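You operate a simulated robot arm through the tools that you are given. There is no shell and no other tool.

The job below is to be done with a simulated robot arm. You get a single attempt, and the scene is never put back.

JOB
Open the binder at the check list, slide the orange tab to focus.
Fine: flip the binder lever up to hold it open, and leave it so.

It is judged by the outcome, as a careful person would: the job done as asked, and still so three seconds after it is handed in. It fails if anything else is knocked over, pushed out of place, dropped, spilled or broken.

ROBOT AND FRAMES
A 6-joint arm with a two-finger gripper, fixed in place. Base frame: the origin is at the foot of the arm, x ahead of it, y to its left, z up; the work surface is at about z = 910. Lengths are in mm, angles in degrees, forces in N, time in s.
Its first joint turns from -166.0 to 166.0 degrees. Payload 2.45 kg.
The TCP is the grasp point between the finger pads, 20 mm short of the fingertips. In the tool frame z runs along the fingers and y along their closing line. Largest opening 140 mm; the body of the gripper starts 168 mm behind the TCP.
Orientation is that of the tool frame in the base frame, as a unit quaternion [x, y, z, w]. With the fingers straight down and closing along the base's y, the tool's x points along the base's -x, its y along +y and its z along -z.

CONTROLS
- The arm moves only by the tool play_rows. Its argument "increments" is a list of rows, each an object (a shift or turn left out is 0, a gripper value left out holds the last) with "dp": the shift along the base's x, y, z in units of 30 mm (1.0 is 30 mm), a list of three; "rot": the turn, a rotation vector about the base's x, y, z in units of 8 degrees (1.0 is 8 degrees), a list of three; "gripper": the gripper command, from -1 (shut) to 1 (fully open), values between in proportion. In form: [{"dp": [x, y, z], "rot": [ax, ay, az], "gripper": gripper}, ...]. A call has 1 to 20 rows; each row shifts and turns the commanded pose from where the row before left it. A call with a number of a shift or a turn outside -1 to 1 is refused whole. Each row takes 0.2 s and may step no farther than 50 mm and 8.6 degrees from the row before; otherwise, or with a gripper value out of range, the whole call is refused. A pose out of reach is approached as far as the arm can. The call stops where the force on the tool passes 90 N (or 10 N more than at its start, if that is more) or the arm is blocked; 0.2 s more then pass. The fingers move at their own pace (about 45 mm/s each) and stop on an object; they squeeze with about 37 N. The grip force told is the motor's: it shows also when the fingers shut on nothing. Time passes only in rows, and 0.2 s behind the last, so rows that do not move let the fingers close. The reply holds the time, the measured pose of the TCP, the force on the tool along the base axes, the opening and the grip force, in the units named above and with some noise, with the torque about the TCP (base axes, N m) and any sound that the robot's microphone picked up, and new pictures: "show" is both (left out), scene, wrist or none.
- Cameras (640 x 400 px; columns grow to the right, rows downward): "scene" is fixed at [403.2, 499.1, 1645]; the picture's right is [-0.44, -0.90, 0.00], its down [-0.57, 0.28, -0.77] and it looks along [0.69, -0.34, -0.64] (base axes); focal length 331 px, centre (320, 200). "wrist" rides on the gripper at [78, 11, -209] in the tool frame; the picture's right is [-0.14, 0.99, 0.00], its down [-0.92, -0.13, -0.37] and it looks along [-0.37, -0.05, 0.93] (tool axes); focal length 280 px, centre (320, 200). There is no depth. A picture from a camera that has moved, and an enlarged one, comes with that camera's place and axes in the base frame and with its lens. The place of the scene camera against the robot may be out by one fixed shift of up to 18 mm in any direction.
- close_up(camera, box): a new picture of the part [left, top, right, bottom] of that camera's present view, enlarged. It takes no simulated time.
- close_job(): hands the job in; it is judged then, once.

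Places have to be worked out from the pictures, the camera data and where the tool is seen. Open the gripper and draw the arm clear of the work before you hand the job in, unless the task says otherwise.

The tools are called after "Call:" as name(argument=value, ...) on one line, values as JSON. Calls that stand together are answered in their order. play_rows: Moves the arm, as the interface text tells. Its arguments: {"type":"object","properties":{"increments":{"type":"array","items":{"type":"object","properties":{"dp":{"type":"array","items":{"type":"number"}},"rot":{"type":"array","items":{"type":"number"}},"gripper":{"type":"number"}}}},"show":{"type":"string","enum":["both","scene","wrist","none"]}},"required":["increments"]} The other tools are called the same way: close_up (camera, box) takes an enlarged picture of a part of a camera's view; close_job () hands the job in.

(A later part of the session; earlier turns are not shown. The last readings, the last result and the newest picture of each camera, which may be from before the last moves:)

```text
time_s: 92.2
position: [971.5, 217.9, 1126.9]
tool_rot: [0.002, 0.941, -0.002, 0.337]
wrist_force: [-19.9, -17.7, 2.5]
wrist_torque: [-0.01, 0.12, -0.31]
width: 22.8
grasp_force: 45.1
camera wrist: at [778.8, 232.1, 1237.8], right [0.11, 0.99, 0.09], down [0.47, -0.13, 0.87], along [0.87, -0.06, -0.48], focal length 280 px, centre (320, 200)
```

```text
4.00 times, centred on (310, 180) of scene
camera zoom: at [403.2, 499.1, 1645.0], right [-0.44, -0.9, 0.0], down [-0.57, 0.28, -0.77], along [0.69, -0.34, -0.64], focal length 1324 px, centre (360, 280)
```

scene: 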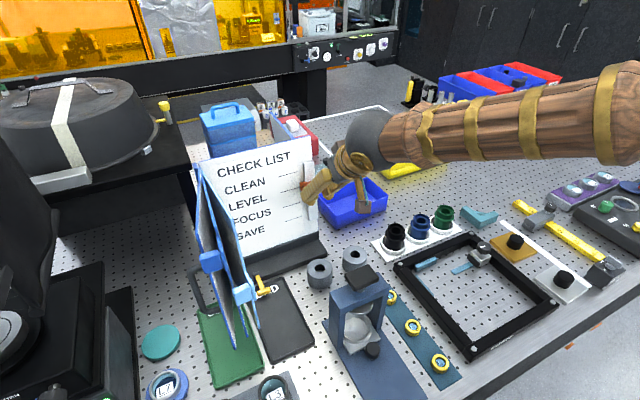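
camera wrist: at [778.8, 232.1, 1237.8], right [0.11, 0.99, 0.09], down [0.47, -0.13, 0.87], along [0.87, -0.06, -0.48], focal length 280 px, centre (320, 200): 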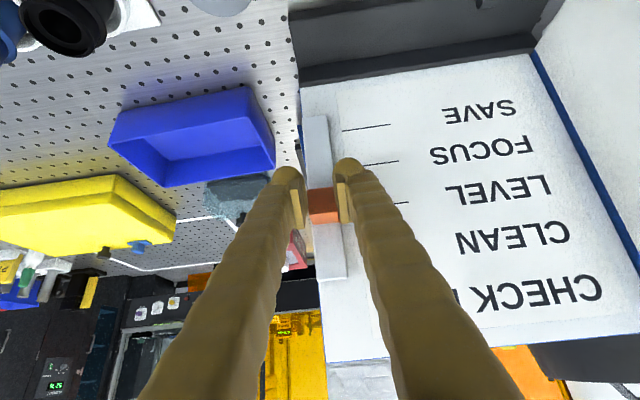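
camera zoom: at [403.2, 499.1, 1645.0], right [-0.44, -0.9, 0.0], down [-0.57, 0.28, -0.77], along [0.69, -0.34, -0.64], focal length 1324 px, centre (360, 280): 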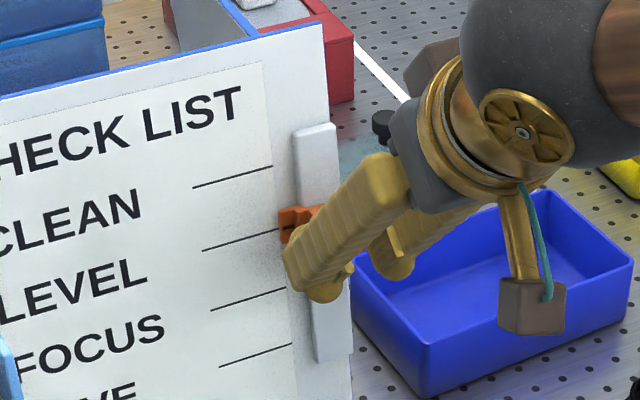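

The slider's mark now lines up with LEVEL after 43.3 mm of travel in z. I slide the same distance again to FOCUS, with slightly more −x to follow the slope.

Call:
play_rows(increments=[{"dp": [-0.06, 0, -0.17]}, {"dp": [-0.05, 0, -0.32]}, {"dp": [-0.05, 0, -0.32]}, {"dp": [-0.05, 0, -0.32]}, {"dp": [-0.05, 0, -0.31]}, {}], show="both")

Call:
close_up(camera="scene", box=[260, 130, 360, 230])

Call:
close_up(camera="wrist", box=[250, 120, 400, 270])

```text
time_s: 93.6
position: [965.5, 218.1, 1083.9]
tool_rot: [0.003, 0.941, -0.002, 0.339]
wrist_force: [24.2, -5.5, -4.9]
wrist_torque: [0.0, 0.16, -0.05]
width: 22.5
grasp_force: 44.7
camera wrist: at [772.5, 232.0, 1193.6], right [0.11, 0.99, 0.09], down [0.47, -0.13, 0.87], along [0.87, -0.06, -0.48], focal length 280 px, centre (320, 200)
```

scene: 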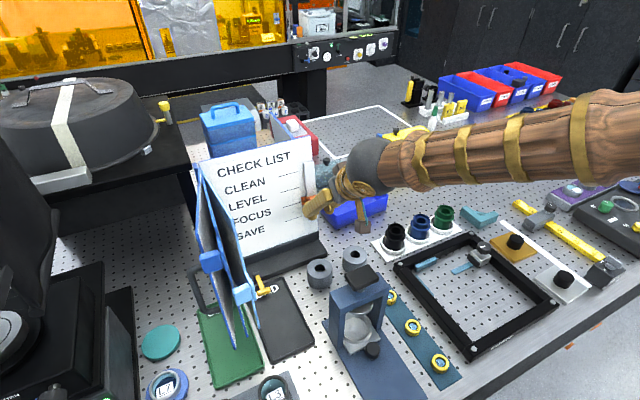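
wrist: 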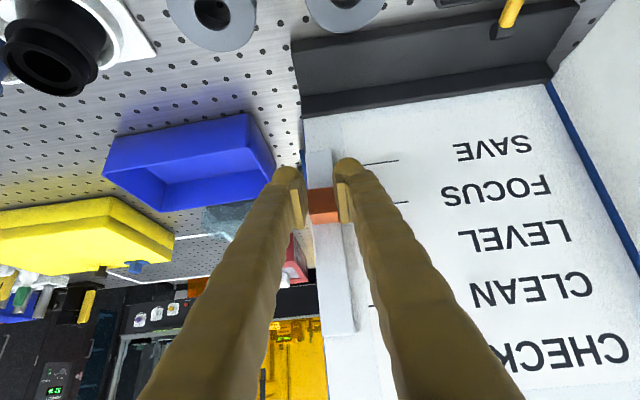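

```text
4.00 times, centred on (310, 180) of scene
camera zoom: at [403.2, 499.1, 1645.0], right [-0.44, -0.9, 0.0], down [-0.57, 0.28, -0.77], along [0.69, -0.34, -0.64], focal length 1324 px, centre (360, 280)
```

zoom: 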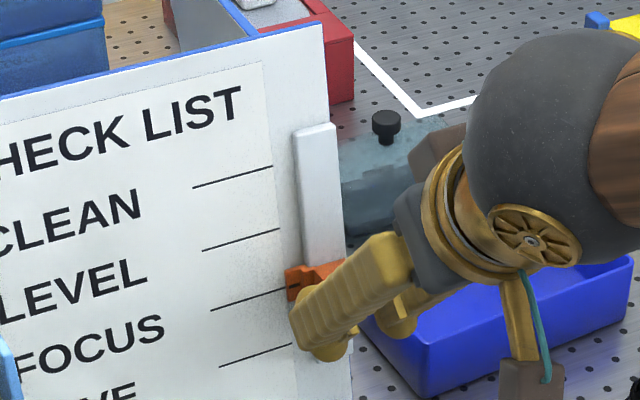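

```text
2.67 times, centred on (325, 195) of wrist
camera zoom: at [772.5, 232.0, 1193.6], right [0.11, 0.99, 0.09], down [0.47, -0.13, 0.87], along [0.87, -0.06, -0.48], focal length 748 px, centre (307, 213)
```

zoom: 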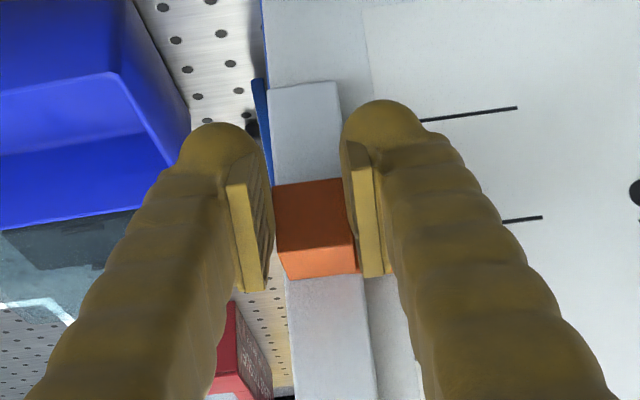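

The mark looks level with the FOCUS line; I zoom in tighter to confirm before letting go.

Call:
close_up(camera="scene", box=[305, 185, 345, 215])

Call:
play_rows(increments=[{"gripper": -0.5}, {"gripper": -0.3}, {}, {}, {"dp": [-0.5, 0, 0.1]}, {"dp": [-0.8, 0, 0.3]}, {"dp": [-0.9, 0, 0.5]}, {"dp": [-0.9, 0, 0.5]}, {"dp": [-0.9, 0, 0.8]}, {}], show="both")

Call:
close_up(camera="scene", box=[270, 150, 340, 220])

Call:
close_up(camera="wrist", box=[250, 80, 450, 260])

```text
13.33 times, centred on (325, 200) of scene
camera zoom: at [403.2, 499.1, 1645.0], right [-0.44, -0.9, 0.0], down [-0.57, 0.28, -0.77], along [0.69, -0.34, -0.64], focal length 4412 px, centre (253, 200)
```

zoom: 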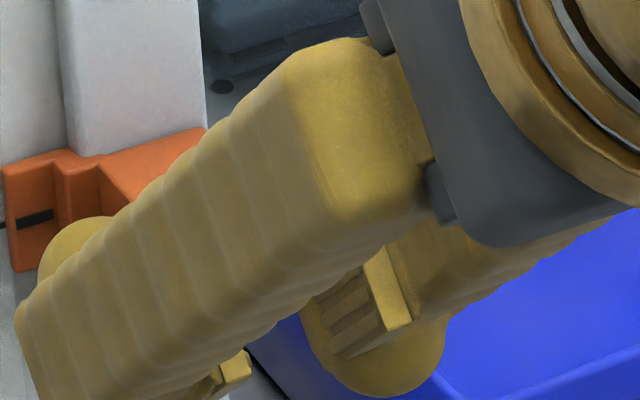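

```text
time_s: 95.8
position: [843.0, 218.9, 1150.9]
tool_rot: [0.003, 0.941, -0.002, 0.339]
wrist_force: [0.2, 0.5, -0.3]
wrist_torque: [0.0, 0.0, 0.02]
width: 48.8
grasp_force: 0.0
camera wrist: at [650.1, 231.1, 1261.5], right [0.11, 0.99, 0.09], down [0.47, -0.13, 0.87], along [0.87, -0.06, -0.48], focal length 280 px, centre (320, 200)
```

scene: 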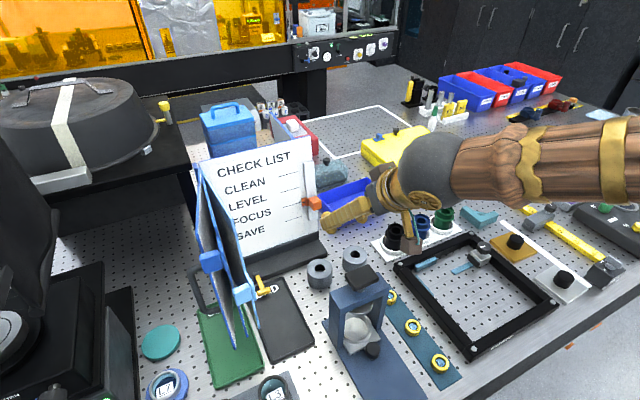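
wrist: 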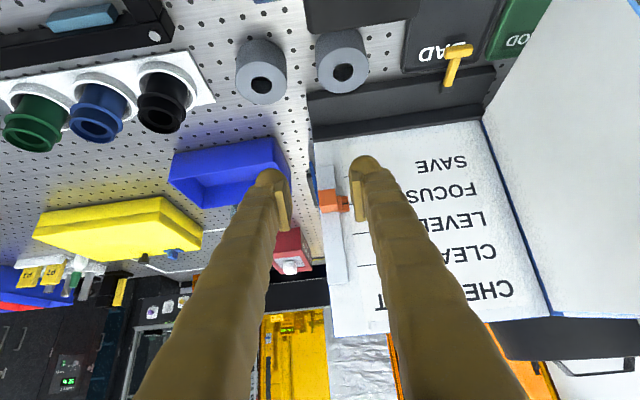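

```text
5.71 times, centred on (305, 185) of scene
camera zoom: at [403.2, 499.1, 1645.0], right [-0.44, -0.9, 0.0], down [-0.57, 0.28, -0.77], along [0.69, -0.34, -0.64], focal length 1891 px, centre (406, 286)
```

zoom: 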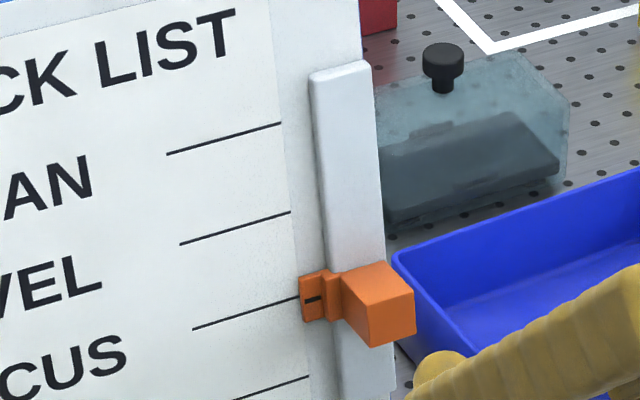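

```text
2.22 times, centred on (350, 170) of wrist
camera zoom: at [650.1, 231.1, 1261.5], right [0.11, 0.99, 0.09], down [0.47, -0.13, 0.87], along [0.87, -0.06, -0.48], focal length 623 px, centre (253, 267)
```

zoom: 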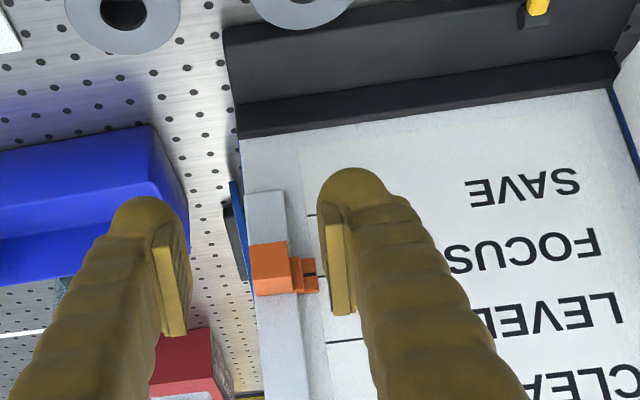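

I zoom in on the pointer once more now that it is released.

Call:
close_up(camera="scene", box=[285, 190, 325, 215])

Call:
close_up(camera="scene", box=[235, 265, 295, 305])

Call:
close_up(camera="wrist", box=[400, 20, 500, 110])

```text
16.00 times, centred on (305, 202) of scene
camera zoom: at [403.2, 499.1, 1645.0], right [-0.44, -0.9, 0.0], down [-0.57, 0.28, -0.77], along [0.69, -0.34, -0.64], focal length 5294 px, centre (560, 160)
```

zoom: 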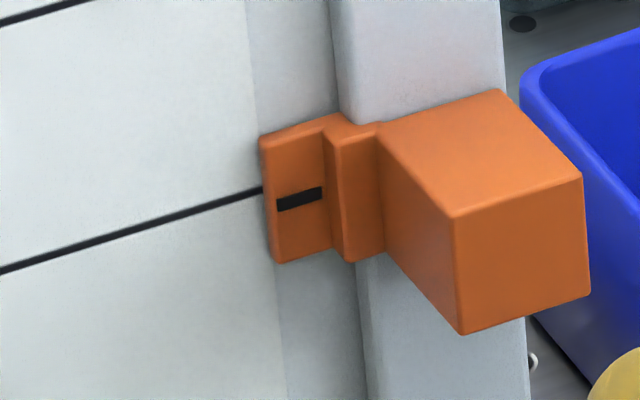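

```text
10.00 times, centred on (265, 285) of scene
camera zoom: at [403.2, 499.1, 1645.0], right [-0.44, -0.9, 0.0], down [-0.57, 0.28, -0.77], along [0.69, -0.34, -0.64], focal length 3309 px, centre (870, -650)
```

zoom: 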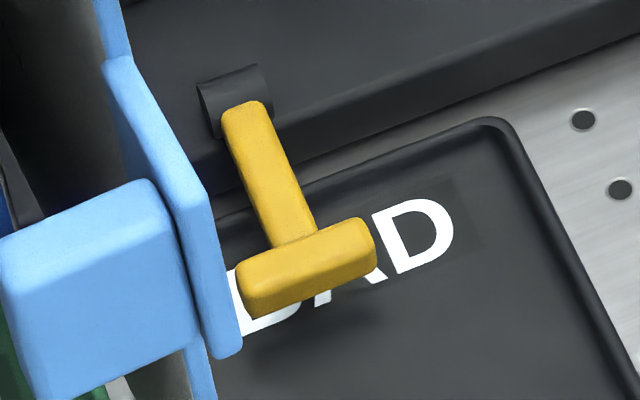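

```text
4.44 times, centred on (450, 65) of wrist
camera zoom: at [650.1, 231.1, 1261.5], right [0.11, 0.99, 0.09], down [0.47, -0.13, 0.87], along [0.87, -0.06, -0.48], focal length 1246 px, centre (-258, 800)
```

zoom: 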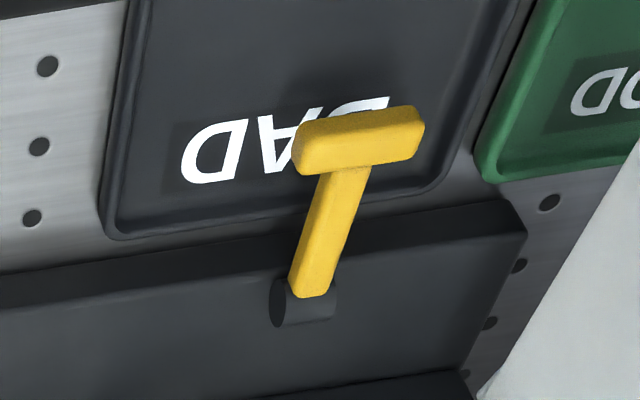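

The slider is on FOCUS. The yellow lever has its pivot near (942, 408, 947) and its T-head near (890, 409, 943). I'll grip the T ends from above, tilting the tool slightly so its body leans away from CARE, and I move over it to look.

Call:
play_rows(increments=[{"dp": [-0.3, 0, 0.9], "rot": [0, 0.5, 0]}, {"dp": [-0.3, 0, 0.9], "rot": [0, 0.5, 0]}, {"dp": [0, 0.5, 0.9], "rot": [0, 0.5, 0]}, {"dp": [0.1, 0.8, 0.9], "rot": [0, 0.5, 0]}, {"dp": [0.2, 0.9, 0.7], "rot": [0.5, 0.5, 0]}, {"dp": [0.2, 0.9, 0.7], "rot": [0.5, 0, 0]}, {"dp": [0.2, 0.9, 0], "rot": [0.5, 0, 0]}, {"dp": [0.2, 0.8, 0]}, {"dp": [0, 0.5, 0]}, {}], show="both")

Call:
close_up(camera="wrist", box=[260, 80, 460, 240])

Call:
close_up(camera="scene", box=[285, 190, 325, 215])

```text
time_s: 98.0
position: [853.9, 376.8, 1300.0]
tool_rot: [0.021, 0.98, 0.101, 0.169]
wrist_force: [0.1, -0.5, -0.2]
wrist_torque: [0.05, 0.01, 0.03]
width: 48.9
grasp_force: 0.1
camera wrist: at [709.6, 355.4, 1468.6], right [0.14, 0.96, 0.25], down [0.74, -0.27, 0.61], along [0.66, 0.1, -0.75], focal length 280 px, centre (320, 200)
```

scene: 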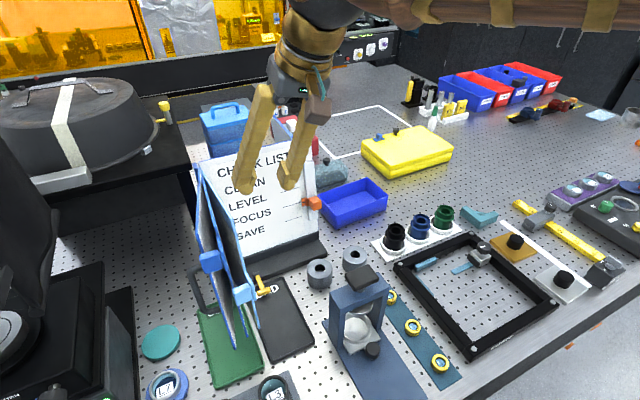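
wrist: 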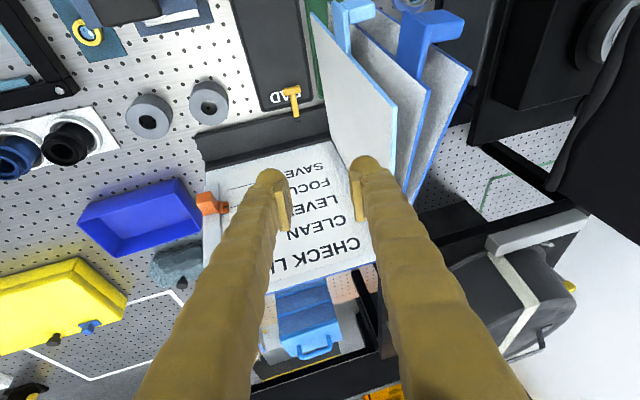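

```text
2.50 times, centred on (360, 160) of wrist
camera zoom: at [709.6, 355.4, 1468.6], right [0.14, 0.96, 0.25], down [0.74, -0.27, 0.61], along [0.66, 0.1, -0.75], focal length 701 px, centre (220, 300)
```

zoom: 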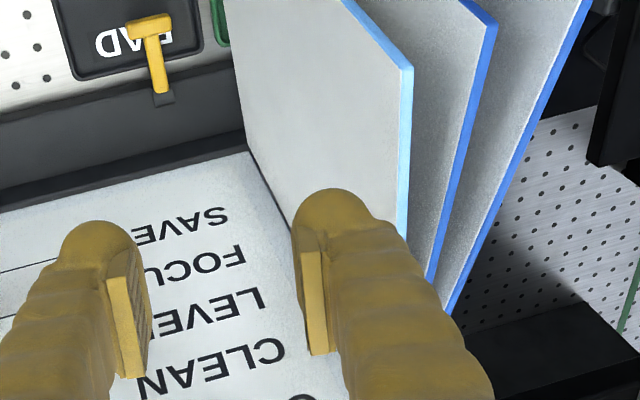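

```text
16.00 times, centred on (305, 202) of scene
camera zoom: at [403.2, 499.1, 1645.0], right [-0.44, -0.9, 0.0], down [-0.57, 0.28, -0.77], along [0.69, -0.34, -0.64], focal length 5294 px, centre (560, 160)
```

zoom: 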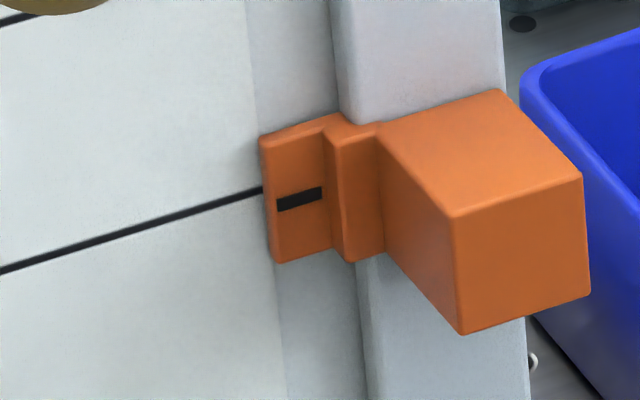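

The slider hasn't moved and stays on the FOCUS line. The T-head is at about (894, 411, 945) and CARE's lower edge passes at y ≈ 462, which leaves room. I descend partway above it to check alignment.

Call:
play_rows(increments=[{"dp": [0.4, 0.3, -0.9], "gripper": -0.37}, {"dp": [0.4, 0.3, -0.9]}, {"dp": [0.3, 0.3, -0.9]}, {"dp": [0.2, 0.2, -0.9]}, {"dp": [0, 0, -0.9]}, {"dp": [0, 0, -0.9]}, {"dp": [0, 0, -0.9]}, {"dp": [0, 0, -0.9]}, {"dp": [0, 0, -0.9]}, {"dp": [0, 0, -0.9]}, {}], show="both")

Call:
close_up(camera="wrist", box=[260, 80, 400, 200])

Call:
close_up(camera="scene", box=[220, 200, 320, 310])

```text
time_s: 100.4
position: [894.4, 410.1, 1029.6]
tool_rot: [0.022, 0.98, 0.101, 0.169]
wrist_force: [0.7, 0.5, 0.5]
wrist_torque: [-0.01, -0.01, 0.03]
width: 44.1
grasp_force: 0.1
camera wrist: at [750.7, 388.1, 1198.0], right [0.14, 0.96, 0.25], down [0.74, -0.27, 0.61], along [0.66, 0.1, -0.75], focal length 280 px, centre (320, 200)
```

scene: 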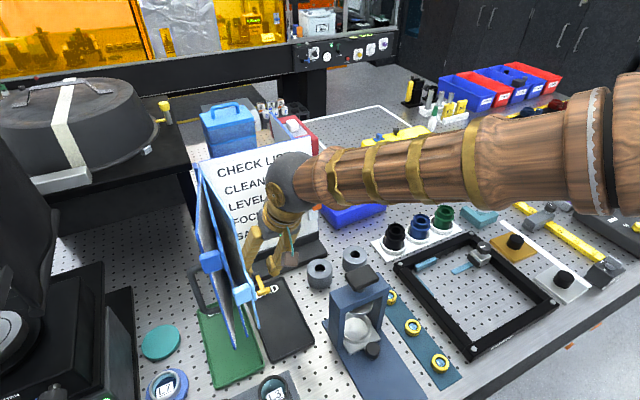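
wrist: 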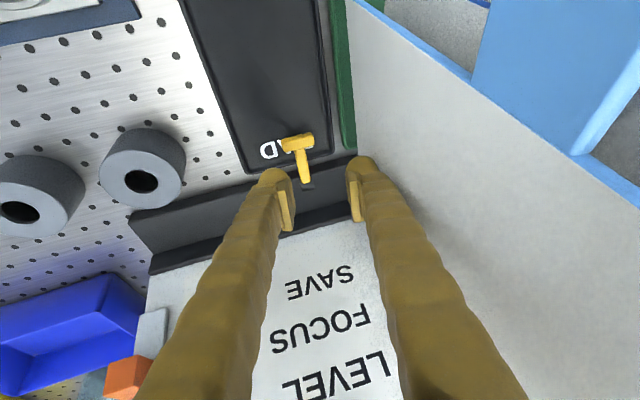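

```text
3.33 times, centred on (330, 140) of wrist
camera zoom: at [750.7, 388.1, 1198.0], right [0.14, 0.96, 0.25], down [0.74, -0.27, 0.61], along [0.66, 0.1, -0.75], focal length 935 px, centre (287, 400)
```

zoom: 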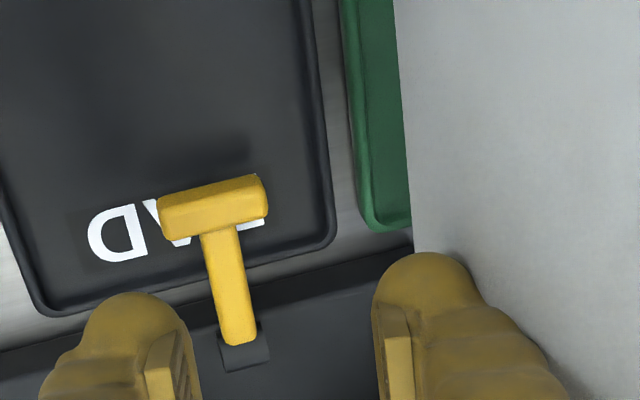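

```text
3.64 times, centred on (270, 255) of scene
camera zoom: at [403.2, 499.1, 1645.0], right [-0.44, -0.9, 0.0], down [-0.57, 0.28, -0.77], along [0.69, -0.34, -0.64], focal length 1203 px, centre (502, 0)
```

zoom: 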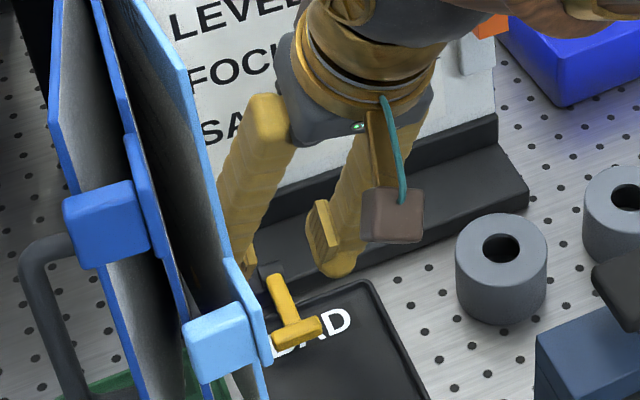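

The T-head spans y ≈ 395–427 at x ≈ 888, centred between the fingers. I lower to z ≈ 956, just enough to straddle it without touching the tray.

Call:
play_rows(increments=[{"dp": [-0.15, 0, -0.6]}, {"dp": [-0.12, 0, -0.7]}, {"dp": [0, 0, -0.7]}, {"dp": [0, 0, -0.45]}, {}], show="both")

Call:
close_up(camera="wrist", box=[240, 100, 400, 240])

Call:
close_up(camera="scene", box=[220, 220, 320, 310])

```text
time_s: 101.6
position: [886.5, 411.3, 956.4]
tool_rot: [0.021, 0.98, 0.101, 0.169]
wrist_force: [-0.3, 0.6, -0.2]
wrist_torque: [-0.02, 0.01, -0.01]
width: 44.2
grasp_force: 0.1
camera wrist: at [742.3, 388.3, 1125.1], right [0.14, 0.96, 0.25], down [0.74, -0.27, 0.61], along [0.66, 0.1, -0.75], focal length 280 px, centre (320, 200)
```

scene: 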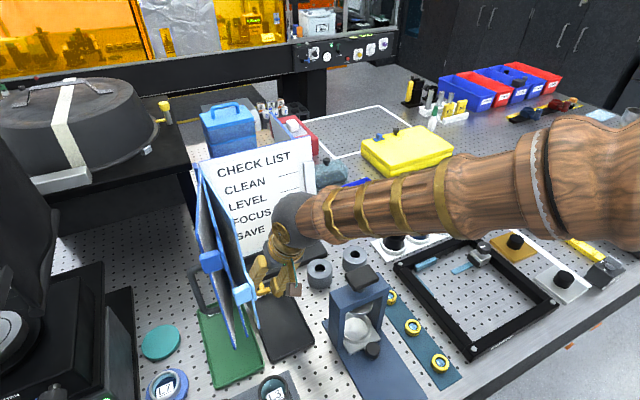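
wrist: 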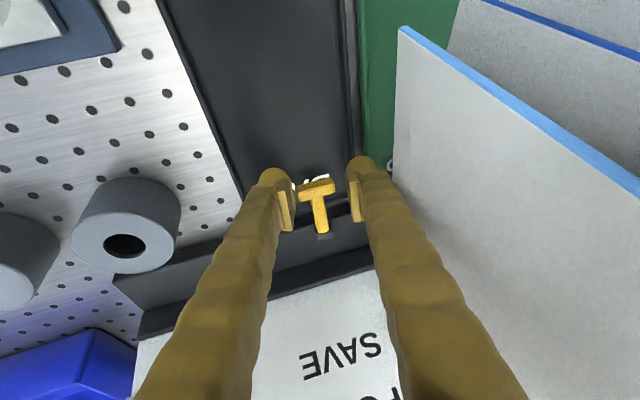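

```text
2.86 times, centred on (320, 170) of wrist
camera zoom: at [742.3, 388.3, 1125.1], right [0.14, 0.96, 0.25], down [0.74, -0.27, 0.61], along [0.66, 0.1, -0.75], focal length 801 px, centre (320, 286)
```

zoom: 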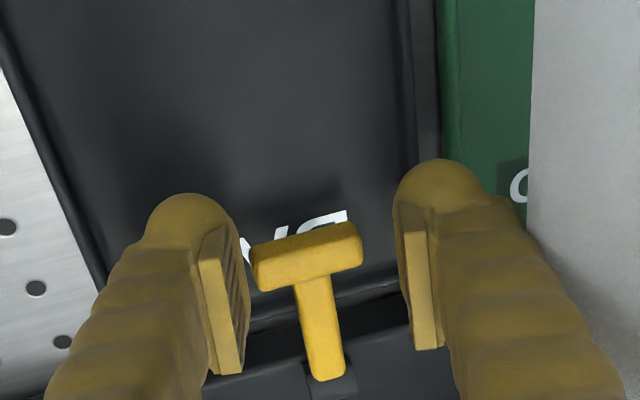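

```text
4.44 times, centred on (270, 265) of scene
camera zoom: at [403.2, 499.1, 1645.0], right [-0.44, -0.9, 0.0], down [-0.57, 0.28, -0.77], along [0.69, -0.34, -0.64], focal length 1471 px, centre (542, -89)
```

zoom: 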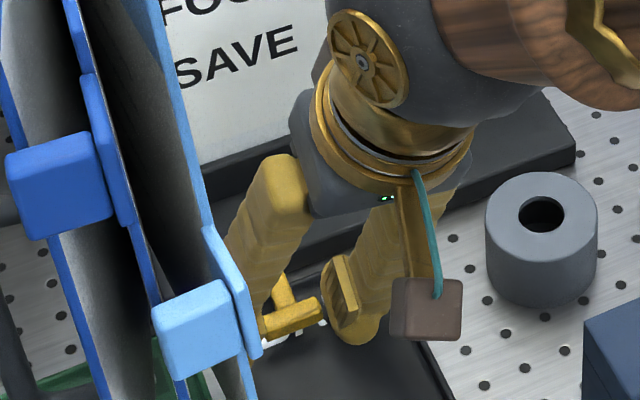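

The T-head is centred within about 2 mm. I shift 2 mm to −y, lower 3 mm, and close on its ends.

Call:
play_rows(increments=[{"dp": [0, -0.07, -0.1]}, {"gripper": -0.65}, {"gripper": -1}, {}, {}, {}], show="both")

Call:
close_up(camera="wrist", box=[240, 100, 400, 240])

```text
time_s: 103.0
position: [885.6, 406.7, 953.9]
tool_rot: [0.021, 0.98, 0.1, 0.169]
wrist_force: [-0.1, -27.1, -2.6]
wrist_torque: [-0.19, 0.11, -0.02]
width: 32.0
grasp_force: 45.2
camera wrist: at [742.2, 385.0, 1122.4], right [0.14, 0.96, 0.25], down [0.74, -0.27, 0.61], along [0.66, 0.1, -0.75], focal length 280 px, centre (320, 200)
```

scene: 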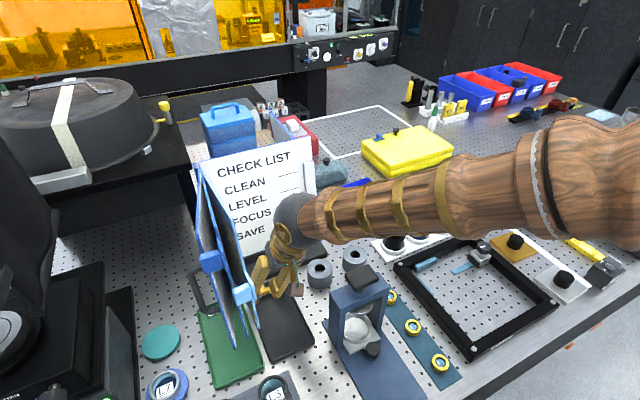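
wrist: 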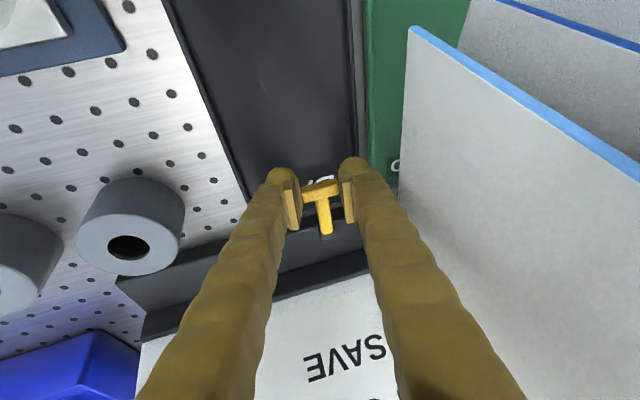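

```text
2.86 times, centred on (320, 170) of wrist
camera zoom: at [742.2, 385.0, 1122.4], right [0.14, 0.96, 0.25], down [0.74, -0.27, 0.61], along [0.66, 0.1, -0.75], focal length 801 px, centre (320, 286)
```

zoom: 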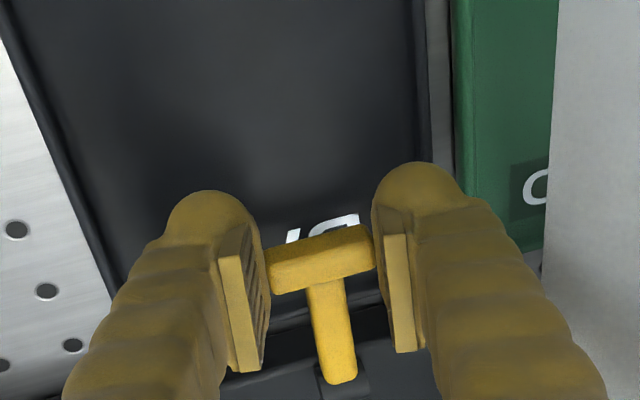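

The T-head is held at 32 mm. I raise it along an arc of radius about 50 mm around the pivot (938, 948), to about 40° first, with the tool orientation fixed so that the T turns between the pads.

Call:
play_rows(increments=[{"dp": [0, -0.04, 0.1]}, {"dp": [0.02, 0, 0.27]}, {"dp": [0.075, 0, 0.28]}, {"dp": [0.12, 0, 0.265]}, {"dp": [0.165, 0, 0.235]}, {}], show="both")

Call:
close_up(camera="wrist", box=[240, 100, 400, 240])

```text
time_s: 103.8
position: [886.3, 401.7, 967.8]
tool_rot: [0.022, 0.981, 0.099, 0.165]
wrist_force: [0.7, -0.4, -0.3]
wrist_torque: [0.1, 0.02, 0.07]
width: 0.0
grasp_force: 29.4
stopped in row 3: the force on the tool passed its limit at 92 N (the readings are from after the stop); the commanded pose is now the measured one
camera wrist: at [743.8, 381.0, 1138.0], right [0.14, 0.96, 0.24], down [0.75, -0.26, 0.61], along [0.65, 0.09, -0.75], focal length 280 px, centre (320, 200)
```

scene: 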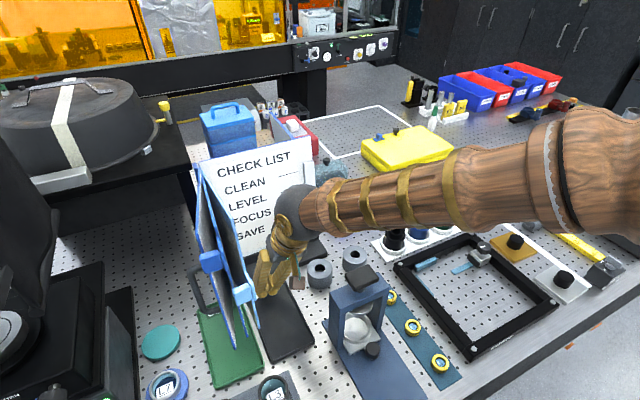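
wrist: 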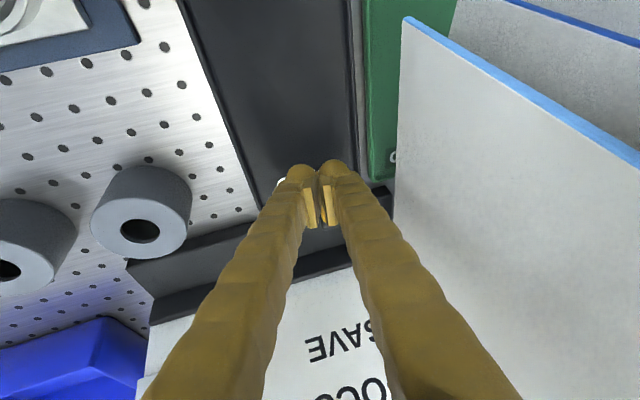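

```text
2.86 times, centred on (320, 170) of wrist
camera zoom: at [743.8, 381.0, 1138.0], right [0.14, 0.96, 0.24], down [0.75, -0.26, 0.61], along [0.65, 0.09, -0.75], focal length 801 px, centre (320, 286)
```

zoom: 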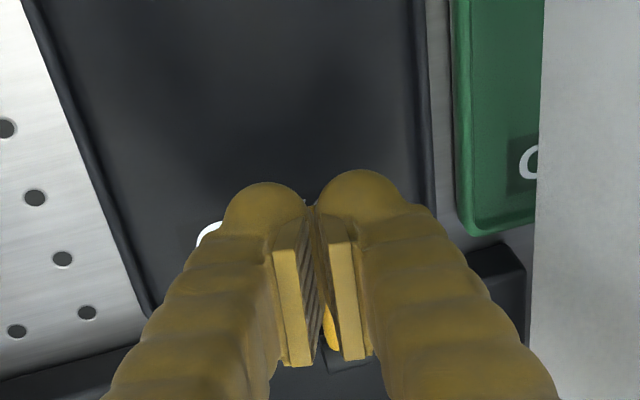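

The T slipped out at about 92 N, so the lever resists more than the pads can hold by friction. I rise a little to see its state before trying a positive lift from underneath.

Call:
play_rows(increments=[{"dp": [0, -0.1, 0.6]}, {"dp": [-0.1, -0.3, 0.9]}, {"dp": [-0.3, -0.6, 0.9]}, {"dp": [-0.3, -0.6, 0.9]}, {"dp": [-0.3, -0.6, 0.9]}, {}], show="both")

Call:
close_up(camera="wrist", box=[300, 60, 420, 160])

Call:
close_up(camera="scene", box=[235, 260, 295, 305])

```text
time_s: 105.2
position: [855.4, 335.2, 1093.9]
tool_rot: [0.022, 0.981, 0.098, 0.166]
wrist_force: [-0.4, 0.0, -0.2]
wrist_torque: [0.01, 0.01, 0.01]
width: 0.1
grasp_force: 29.2
camera wrist: at [713.8, 314.5, 1263.1], right [0.14, 0.96, 0.24], down [0.75, -0.26, 0.61], along [0.65, 0.09, -0.75], focal length 280 px, centre (320, 200)
```

scene: 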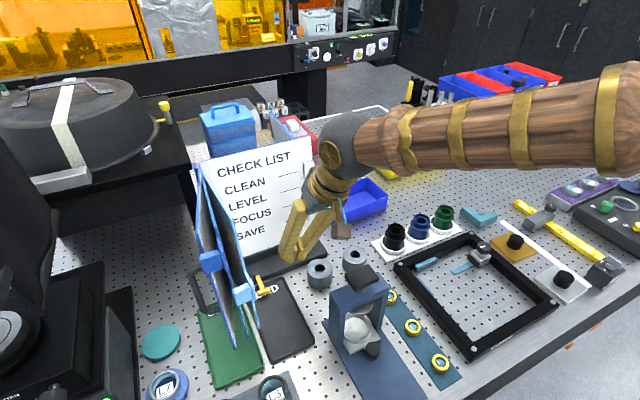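
wrist: 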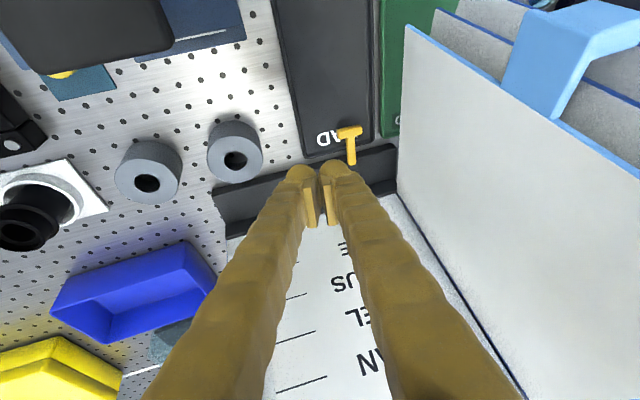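

```text
4.00 times, centred on (360, 110) of wrist
camera zoom: at [713.8, 314.5, 1263.1], right [0.14, 0.96, 0.24], down [0.75, -0.26, 0.61], along [0.65, 0.09, -0.75], focal length 1122 px, centre (160, 560)
```

zoom: 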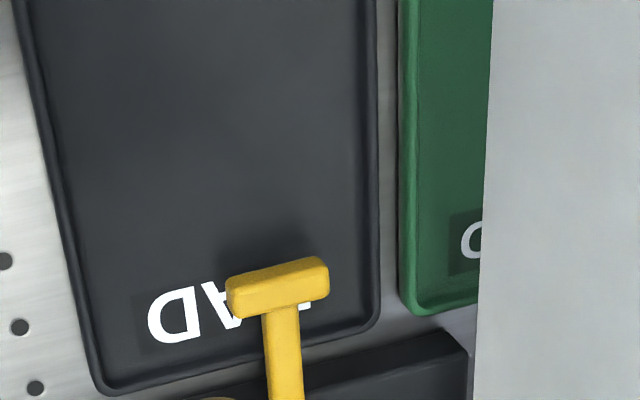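

```text
8.89 times, centred on (265, 282) of scene
camera zoom: at [403.2, 499.1, 1645.0], right [-0.44, -0.9, 0.0], down [-0.57, 0.28, -0.77], along [0.69, -0.34, -0.64], focal length 2941 px, centre (809, -533)
```

zoom: 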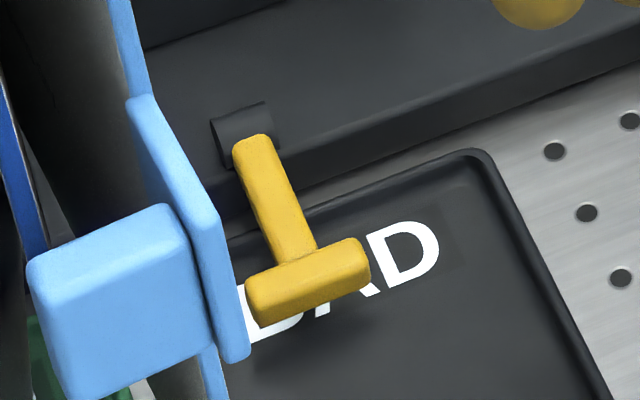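

The lever is unchanged at rest. My last grip was about 2.5 mm off-centre (−27 N sideways), which weakened it. I re-grip centred at y ≈ 406.5 and lift in small steps while reading the force.

Call:
play_rows(increments=[{"dp": [0.4, 0.6, -0.5], "gripper": -0.37}, {"dp": [0.4, 0.6, -0.7]}, {"dp": [0.2, 0.6, -0.8]}, {"dp": [0.0, 0.55, -0.8]}, {"dp": [0, 0.03, -0.9]}, {"dp": [0, 0, -0.9]}, {}], show="wrist")

```text
time_s: 106.8
position: [887.7, 407.8, 956.2]
tool_rot: [0.023, 0.981, 0.097, 0.167]
wrist_force: [0.1, 0.2, 0.6]
wrist_torque: [0.02, -0.01, 0.0]
width: 44.3
grasp_force: 0.0
camera wrist: at [746.0, 386.2, 1125.0], right [0.14, 0.96, 0.24], down [0.75, -0.26, 0.61], along [0.65, 0.09, -0.75], focal length 280 px, centre (320, 200)
```

wrist: 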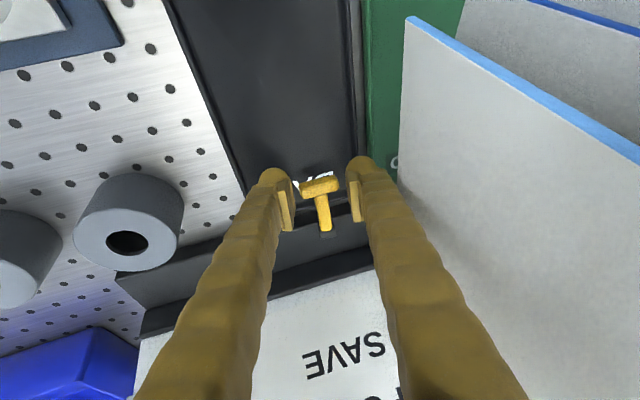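

The fingers straddle the T again. I lower 5 mm more for deeper pad overlap, close, and read the side force.

Call:
play_rows(increments=[{"dp": [0, -0.03, -0.17]}, {"gripper": -0.65}, {"gripper": -1}, {}, {}, {}], show="none")

Call:
close_up(camera="wrist", box=[260, 120, 380, 240])

```text
time_s: 108.2
position: [887.4, 407.6, 951.5]
tool_rot: [0.022, 0.981, 0.098, 0.167]
wrist_force: [1.6, 30.6, 1.5]
wrist_torque: [0.17, -0.08, -0.05]
width: 33.2
grasp_force: 45.3
```

```text
3.33 times, centred on (320, 180) of wrist
camera zoom: at [744.9, 386.3, 1120.5], right [0.14, 0.96, 0.24], down [0.75, -0.26, 0.61], along [0.65, 0.09, -0.75], focal length 935 px, centre (320, 267)
```

zoom: 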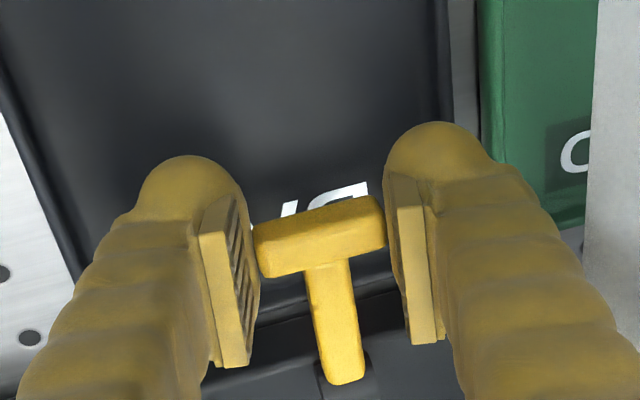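

The side force is now +31 N, so the true centre is about 1.2 mm to +y. I centre on it and lift in small increments.

Call:
play_rows(increments=[{"dp": [0, 0.04, 0]}, {}], show="none")

Call:
play_rows(increments=[{"dp": [0, 0, 0.07]}, {}], show="none")

Call:
play_rows(increments=[{"dp": [0, 0, 0.07]}, {}], show="none")

```text
time_s: 108.8
position: [888.4, 407.5, 950.1]
tool_rot: [0.022, 0.981, 0.098, 0.166]
wrist_force: [-4.5, 18.3, 8.2]
wrist_torque: [0.04, -0.37, -0.1]
width: 33.3
grasp_force: 44.9
```

```text
time_s: 109.4
position: [887.6, 406.8, 951.3]
tool_rot: [0.022, 0.981, 0.097, 0.165]
wrist_force: [10.2, 22.2, -9.3]
wrist_torque: [0.12, 0.42, 0.01]
width: 33.2
grasp_force: 45.0
```

```text
time_s: 110.0
position: [886.5, 407.4, 954.9]
tool_rot: [0.023, 0.981, 0.098, 0.166]
wrist_force: [-3.0, 19.8, -2.9]
wrist_torque: [0.37, 0.21, 0.09]
width: 32.2
grasp_force: 45.5
```

Resistance is tiny so far. I continue in small steps and check with a picture whether the lever is rising.

Call:
play_rows(increments=[{"dp": [0, 0.02, 0.1]}, {"dp": [0.01, 0, 0.1]}, {}], show="none")

Call:
close_up(camera="wrist", box=[260, 120, 380, 240])

Call:
close_up(camera="scene", box=[235, 250, 305, 305])

```text
time_s: 110.9
position: [886.5, 396.7, 960.2]
tool_rot: [0.025, 0.982, 0.093, 0.162]
wrist_force: [-21.4, -73.5, 24.2]
wrist_torque: [-1.4, 0.23, -0.06]
width: 7.1
grasp_force: 35.4
stopped in row 3: the force on the tool passed its limit at 94 N (the readings are from after the stop); the commanded pose is now the measured one
```

```text
3.33 times, centred on (320, 180) of wrist
camera zoom: at [745.1, 377.6, 1131.2], right [0.15, 0.96, 0.23], down [0.75, -0.26, 0.61], along [0.65, 0.08, -0.76], focal length 935 px, centre (320, 267)
```

zoom: 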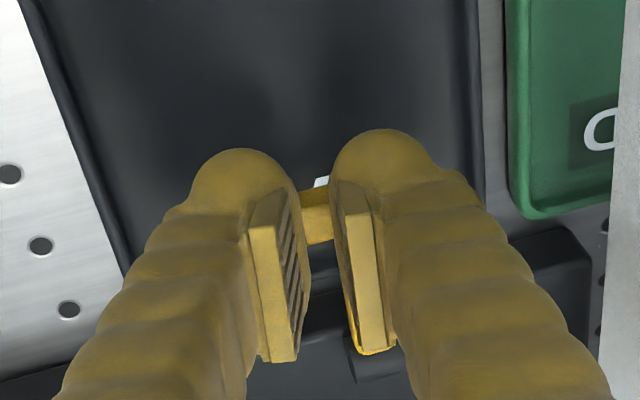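

```text
7.27 times, centred on (270, 278) of scene
camera zoom: at [403.2, 499.1, 1645.0], right [-0.44, -0.9, 0.0], down [-0.57, 0.28, -0.77], along [0.69, -0.34, -0.64], focal length 2406 px, centre (684, -364)
```

zoom: 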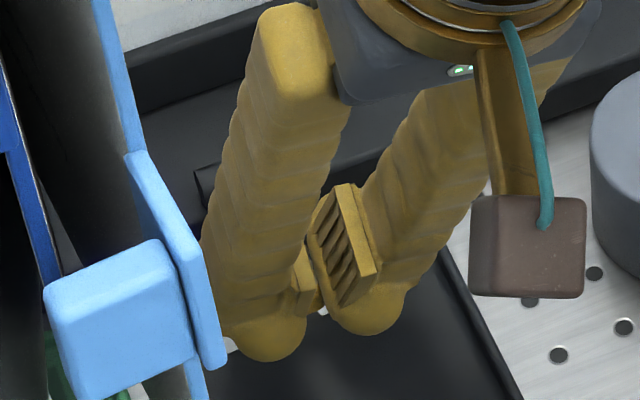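

It slipped again because the tilted pads wedge off the T. I open and rise clear, then reorient for a positive lift: tool nearly horizontal, rolled 90°, so one finger can go under the T-head.

Call:
play_rows(increments=[{"gripper": -0.3}, {"gripper": -0.3}, {}, {}, {"dp": [0, 0, 0.5]}, {"dp": [0, -0.1, 0.9]}, {"dp": [-0.2, -0.4, 0.9]}, {"dp": [-0.5, -0.6, 0.9]}, {"dp": [-0.8, -0.6, 0.9]}, {"dp": [-0.8, -0.2, 0.9], "rot": [-0.5, 0, 0]}, {"dp": [-0.5, 0, 0.5], "rot": [-1, 0, 0]}, {}], show="both")

Call:
close_up(camera="scene", box=[190, 130, 350, 310])

```text
time_s: 113.5
position: [803.0, 344.8, 1126.3]
tool_rot: [0.007, 0.986, -0.009, 0.166]
wrist_force: [-0.3, 0.0, -1.0]
wrist_torque: [-0.01, -0.01, 0.03]
width: 49.1
grasp_force: 0.0
camera wrist: at [660.6, 361.2, 1296.4], right [0.15, 0.99, 0.03], down [0.75, -0.13, 0.65], along [0.65, -0.07, -0.76], focal length 280 px, centre (320, 200)
```

scene: 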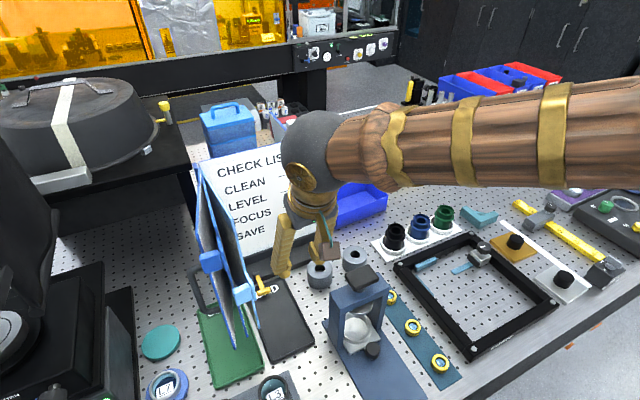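
wrist: 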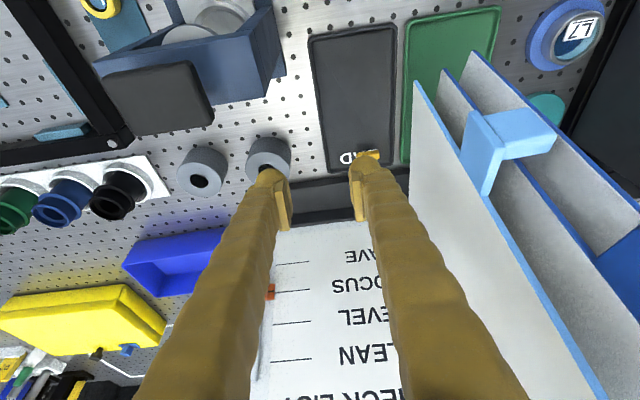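

```text
2.22 times, centred on (270, 220) of scene
camera zoom: at [403.2, 499.1, 1645.0], right [-0.44, -0.9, 0.0], down [-0.57, 0.28, -0.77], along [0.69, -0.34, -0.64], focal length 735 px, centre (431, 156)
```

zoom: 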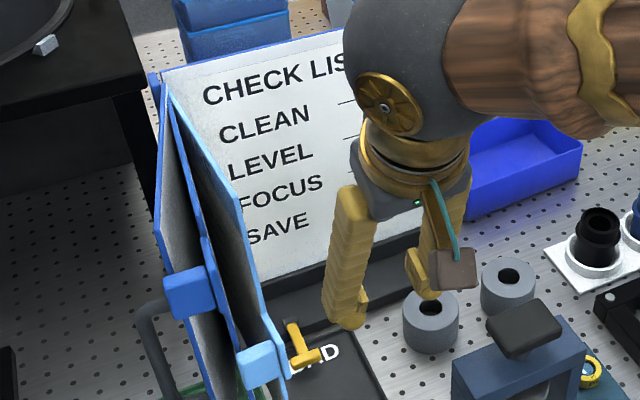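

Everything else is unchanged, and the slider still sits level with FOCUS. I raise a bit and reorient: pitch to about 20° below horizontal, then roll −90° about the tool axis.

Call:
play_rows(increments=[{"dp": [-0.5, -0.1, 0.9], "rot": [0, -1, 0]}, {"dp": [-0.5, -0.1, 0.9], "rot": [0, -1, 0]}, {"dp": [-0.4, 0, 0.9], "rot": [0, -1, 0]}, {"dp": [0, 0, 0], "rot": [0, -1, 0]}, {"dp": [0, 0, 0], "rot": [0, -1, 0]}, {"dp": [0, 0, 0], "rot": [0, -1, 0]}, {"dp": [0, 0, 0], "rot": [0, -0.4, 0]}, {"rot": [-0.94, 0, 0.342]}, {"rot": [-0.94, 0, 0.342]}, {"rot": [-0.94, 0, 0.342]}, {"rot": [-0.94, 0, 0.342]}, {"rot": [-0.94, 0, 0.342]}, {"rot": [-0.94, 0, 0.342]}, {}], show="both")

```text
time_s: 116.5
position: [760.9, 338.2, 1206.6]
tool_rot: [-0.327, 0.746, -0.236, 0.53]
wrist_force: [0.7, -0.2, 0.1]
wrist_torque: [0.02, 0.02, -0.01]
width: 49.1
grasp_force: 0.1
camera wrist: at [543.8, 291.1, 1216.5], right [-0.2, 0.77, -0.61], down [-0.11, 0.6, 0.8], along [0.97, 0.23, -0.04], focal length 280 px, centre (320, 200)
```

scene: 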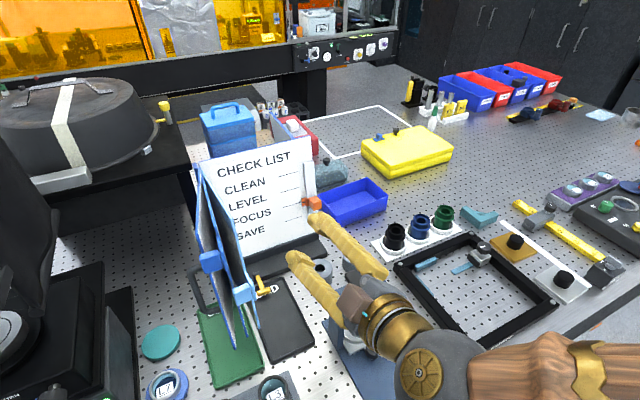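
wrist: 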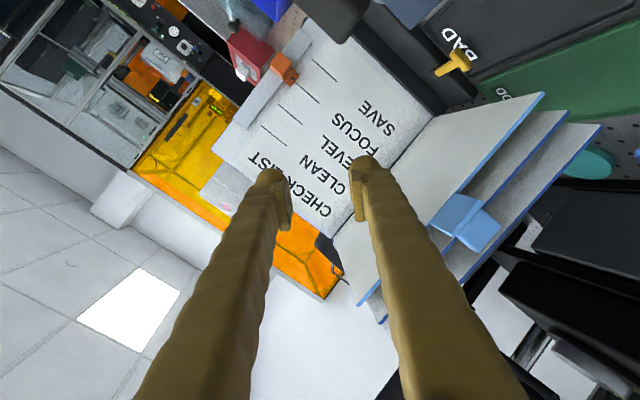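

The roll works. I complete it, then yaw 12° so the body leans away from CARE.

Call:
play_rows(increments=[{"rot": [-0.94, 0, 0.342]}, {"rot": [-0.94, 0, 0.342]}, {"rot": [-0.94, 0, 0.342]}, {"rot": [-0.94, 0, 0.342]}, {"rot": [-0.94, 0, 0.342]}, {"rot": [-0.235, 0, 0.085]}, {"rot": [0, 0, 0.75], "dp": [0, 0.3, 0], "gripper": 0.1}, {"rot": [0, 0, 0.75], "dp": [0, 0.3, 0]}, {}], show="both")

Call:
close_up(camera="wrist", box=[260, 20, 560, 260])

```text
time_s: 118.5
position: [761.1, 357.4, 1206.1]
tool_rot: [0.631, -0.514, 0.362, -0.454]
wrist_force: [0.0, -0.3, 0.7]
wrist_torque: [0.01, 0.01, 0.0]
width: 77.3
grasp_force: 0.1
camera wrist: at [580.7, 239.1, 1262.6], right [-0.35, 0.08, -0.94], down [-0.49, 0.83, 0.25], along [0.8, 0.55, -0.25], focal length 280 px, centre (320, 200)
```

scene: 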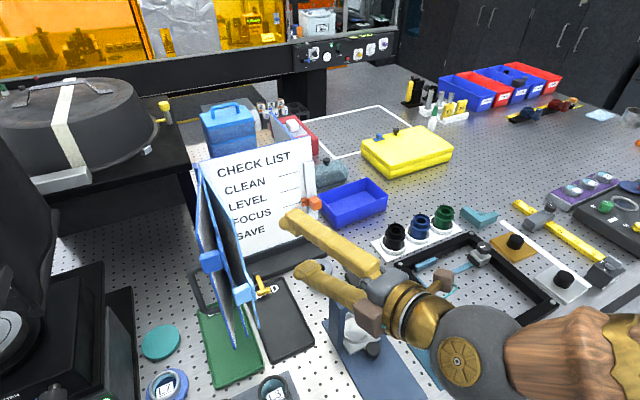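
wrist: 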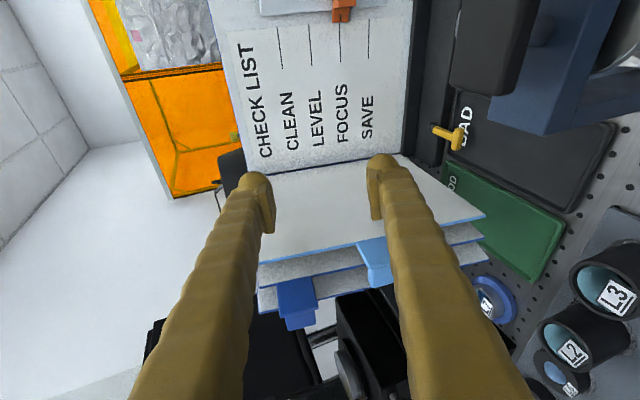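

```text
1.67 times, centred on (410, 140) of wrist
camera zoom: at [580.7, 239.1, 1262.6], right [-0.35, 0.08, -0.94], down [-0.49, 0.83, 0.25], along [0.8, 0.55, -0.25], focal length 467 px, centre (170, 300)
```

zoom: 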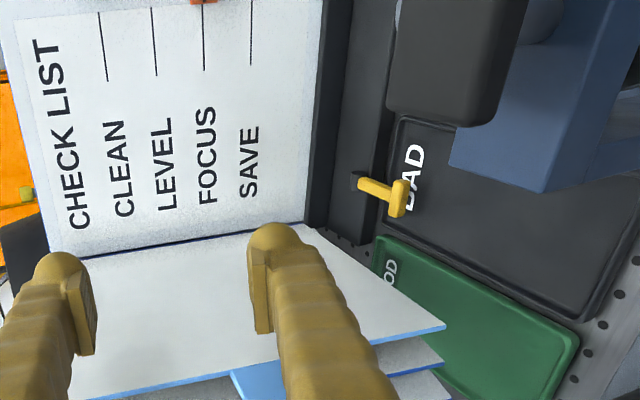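

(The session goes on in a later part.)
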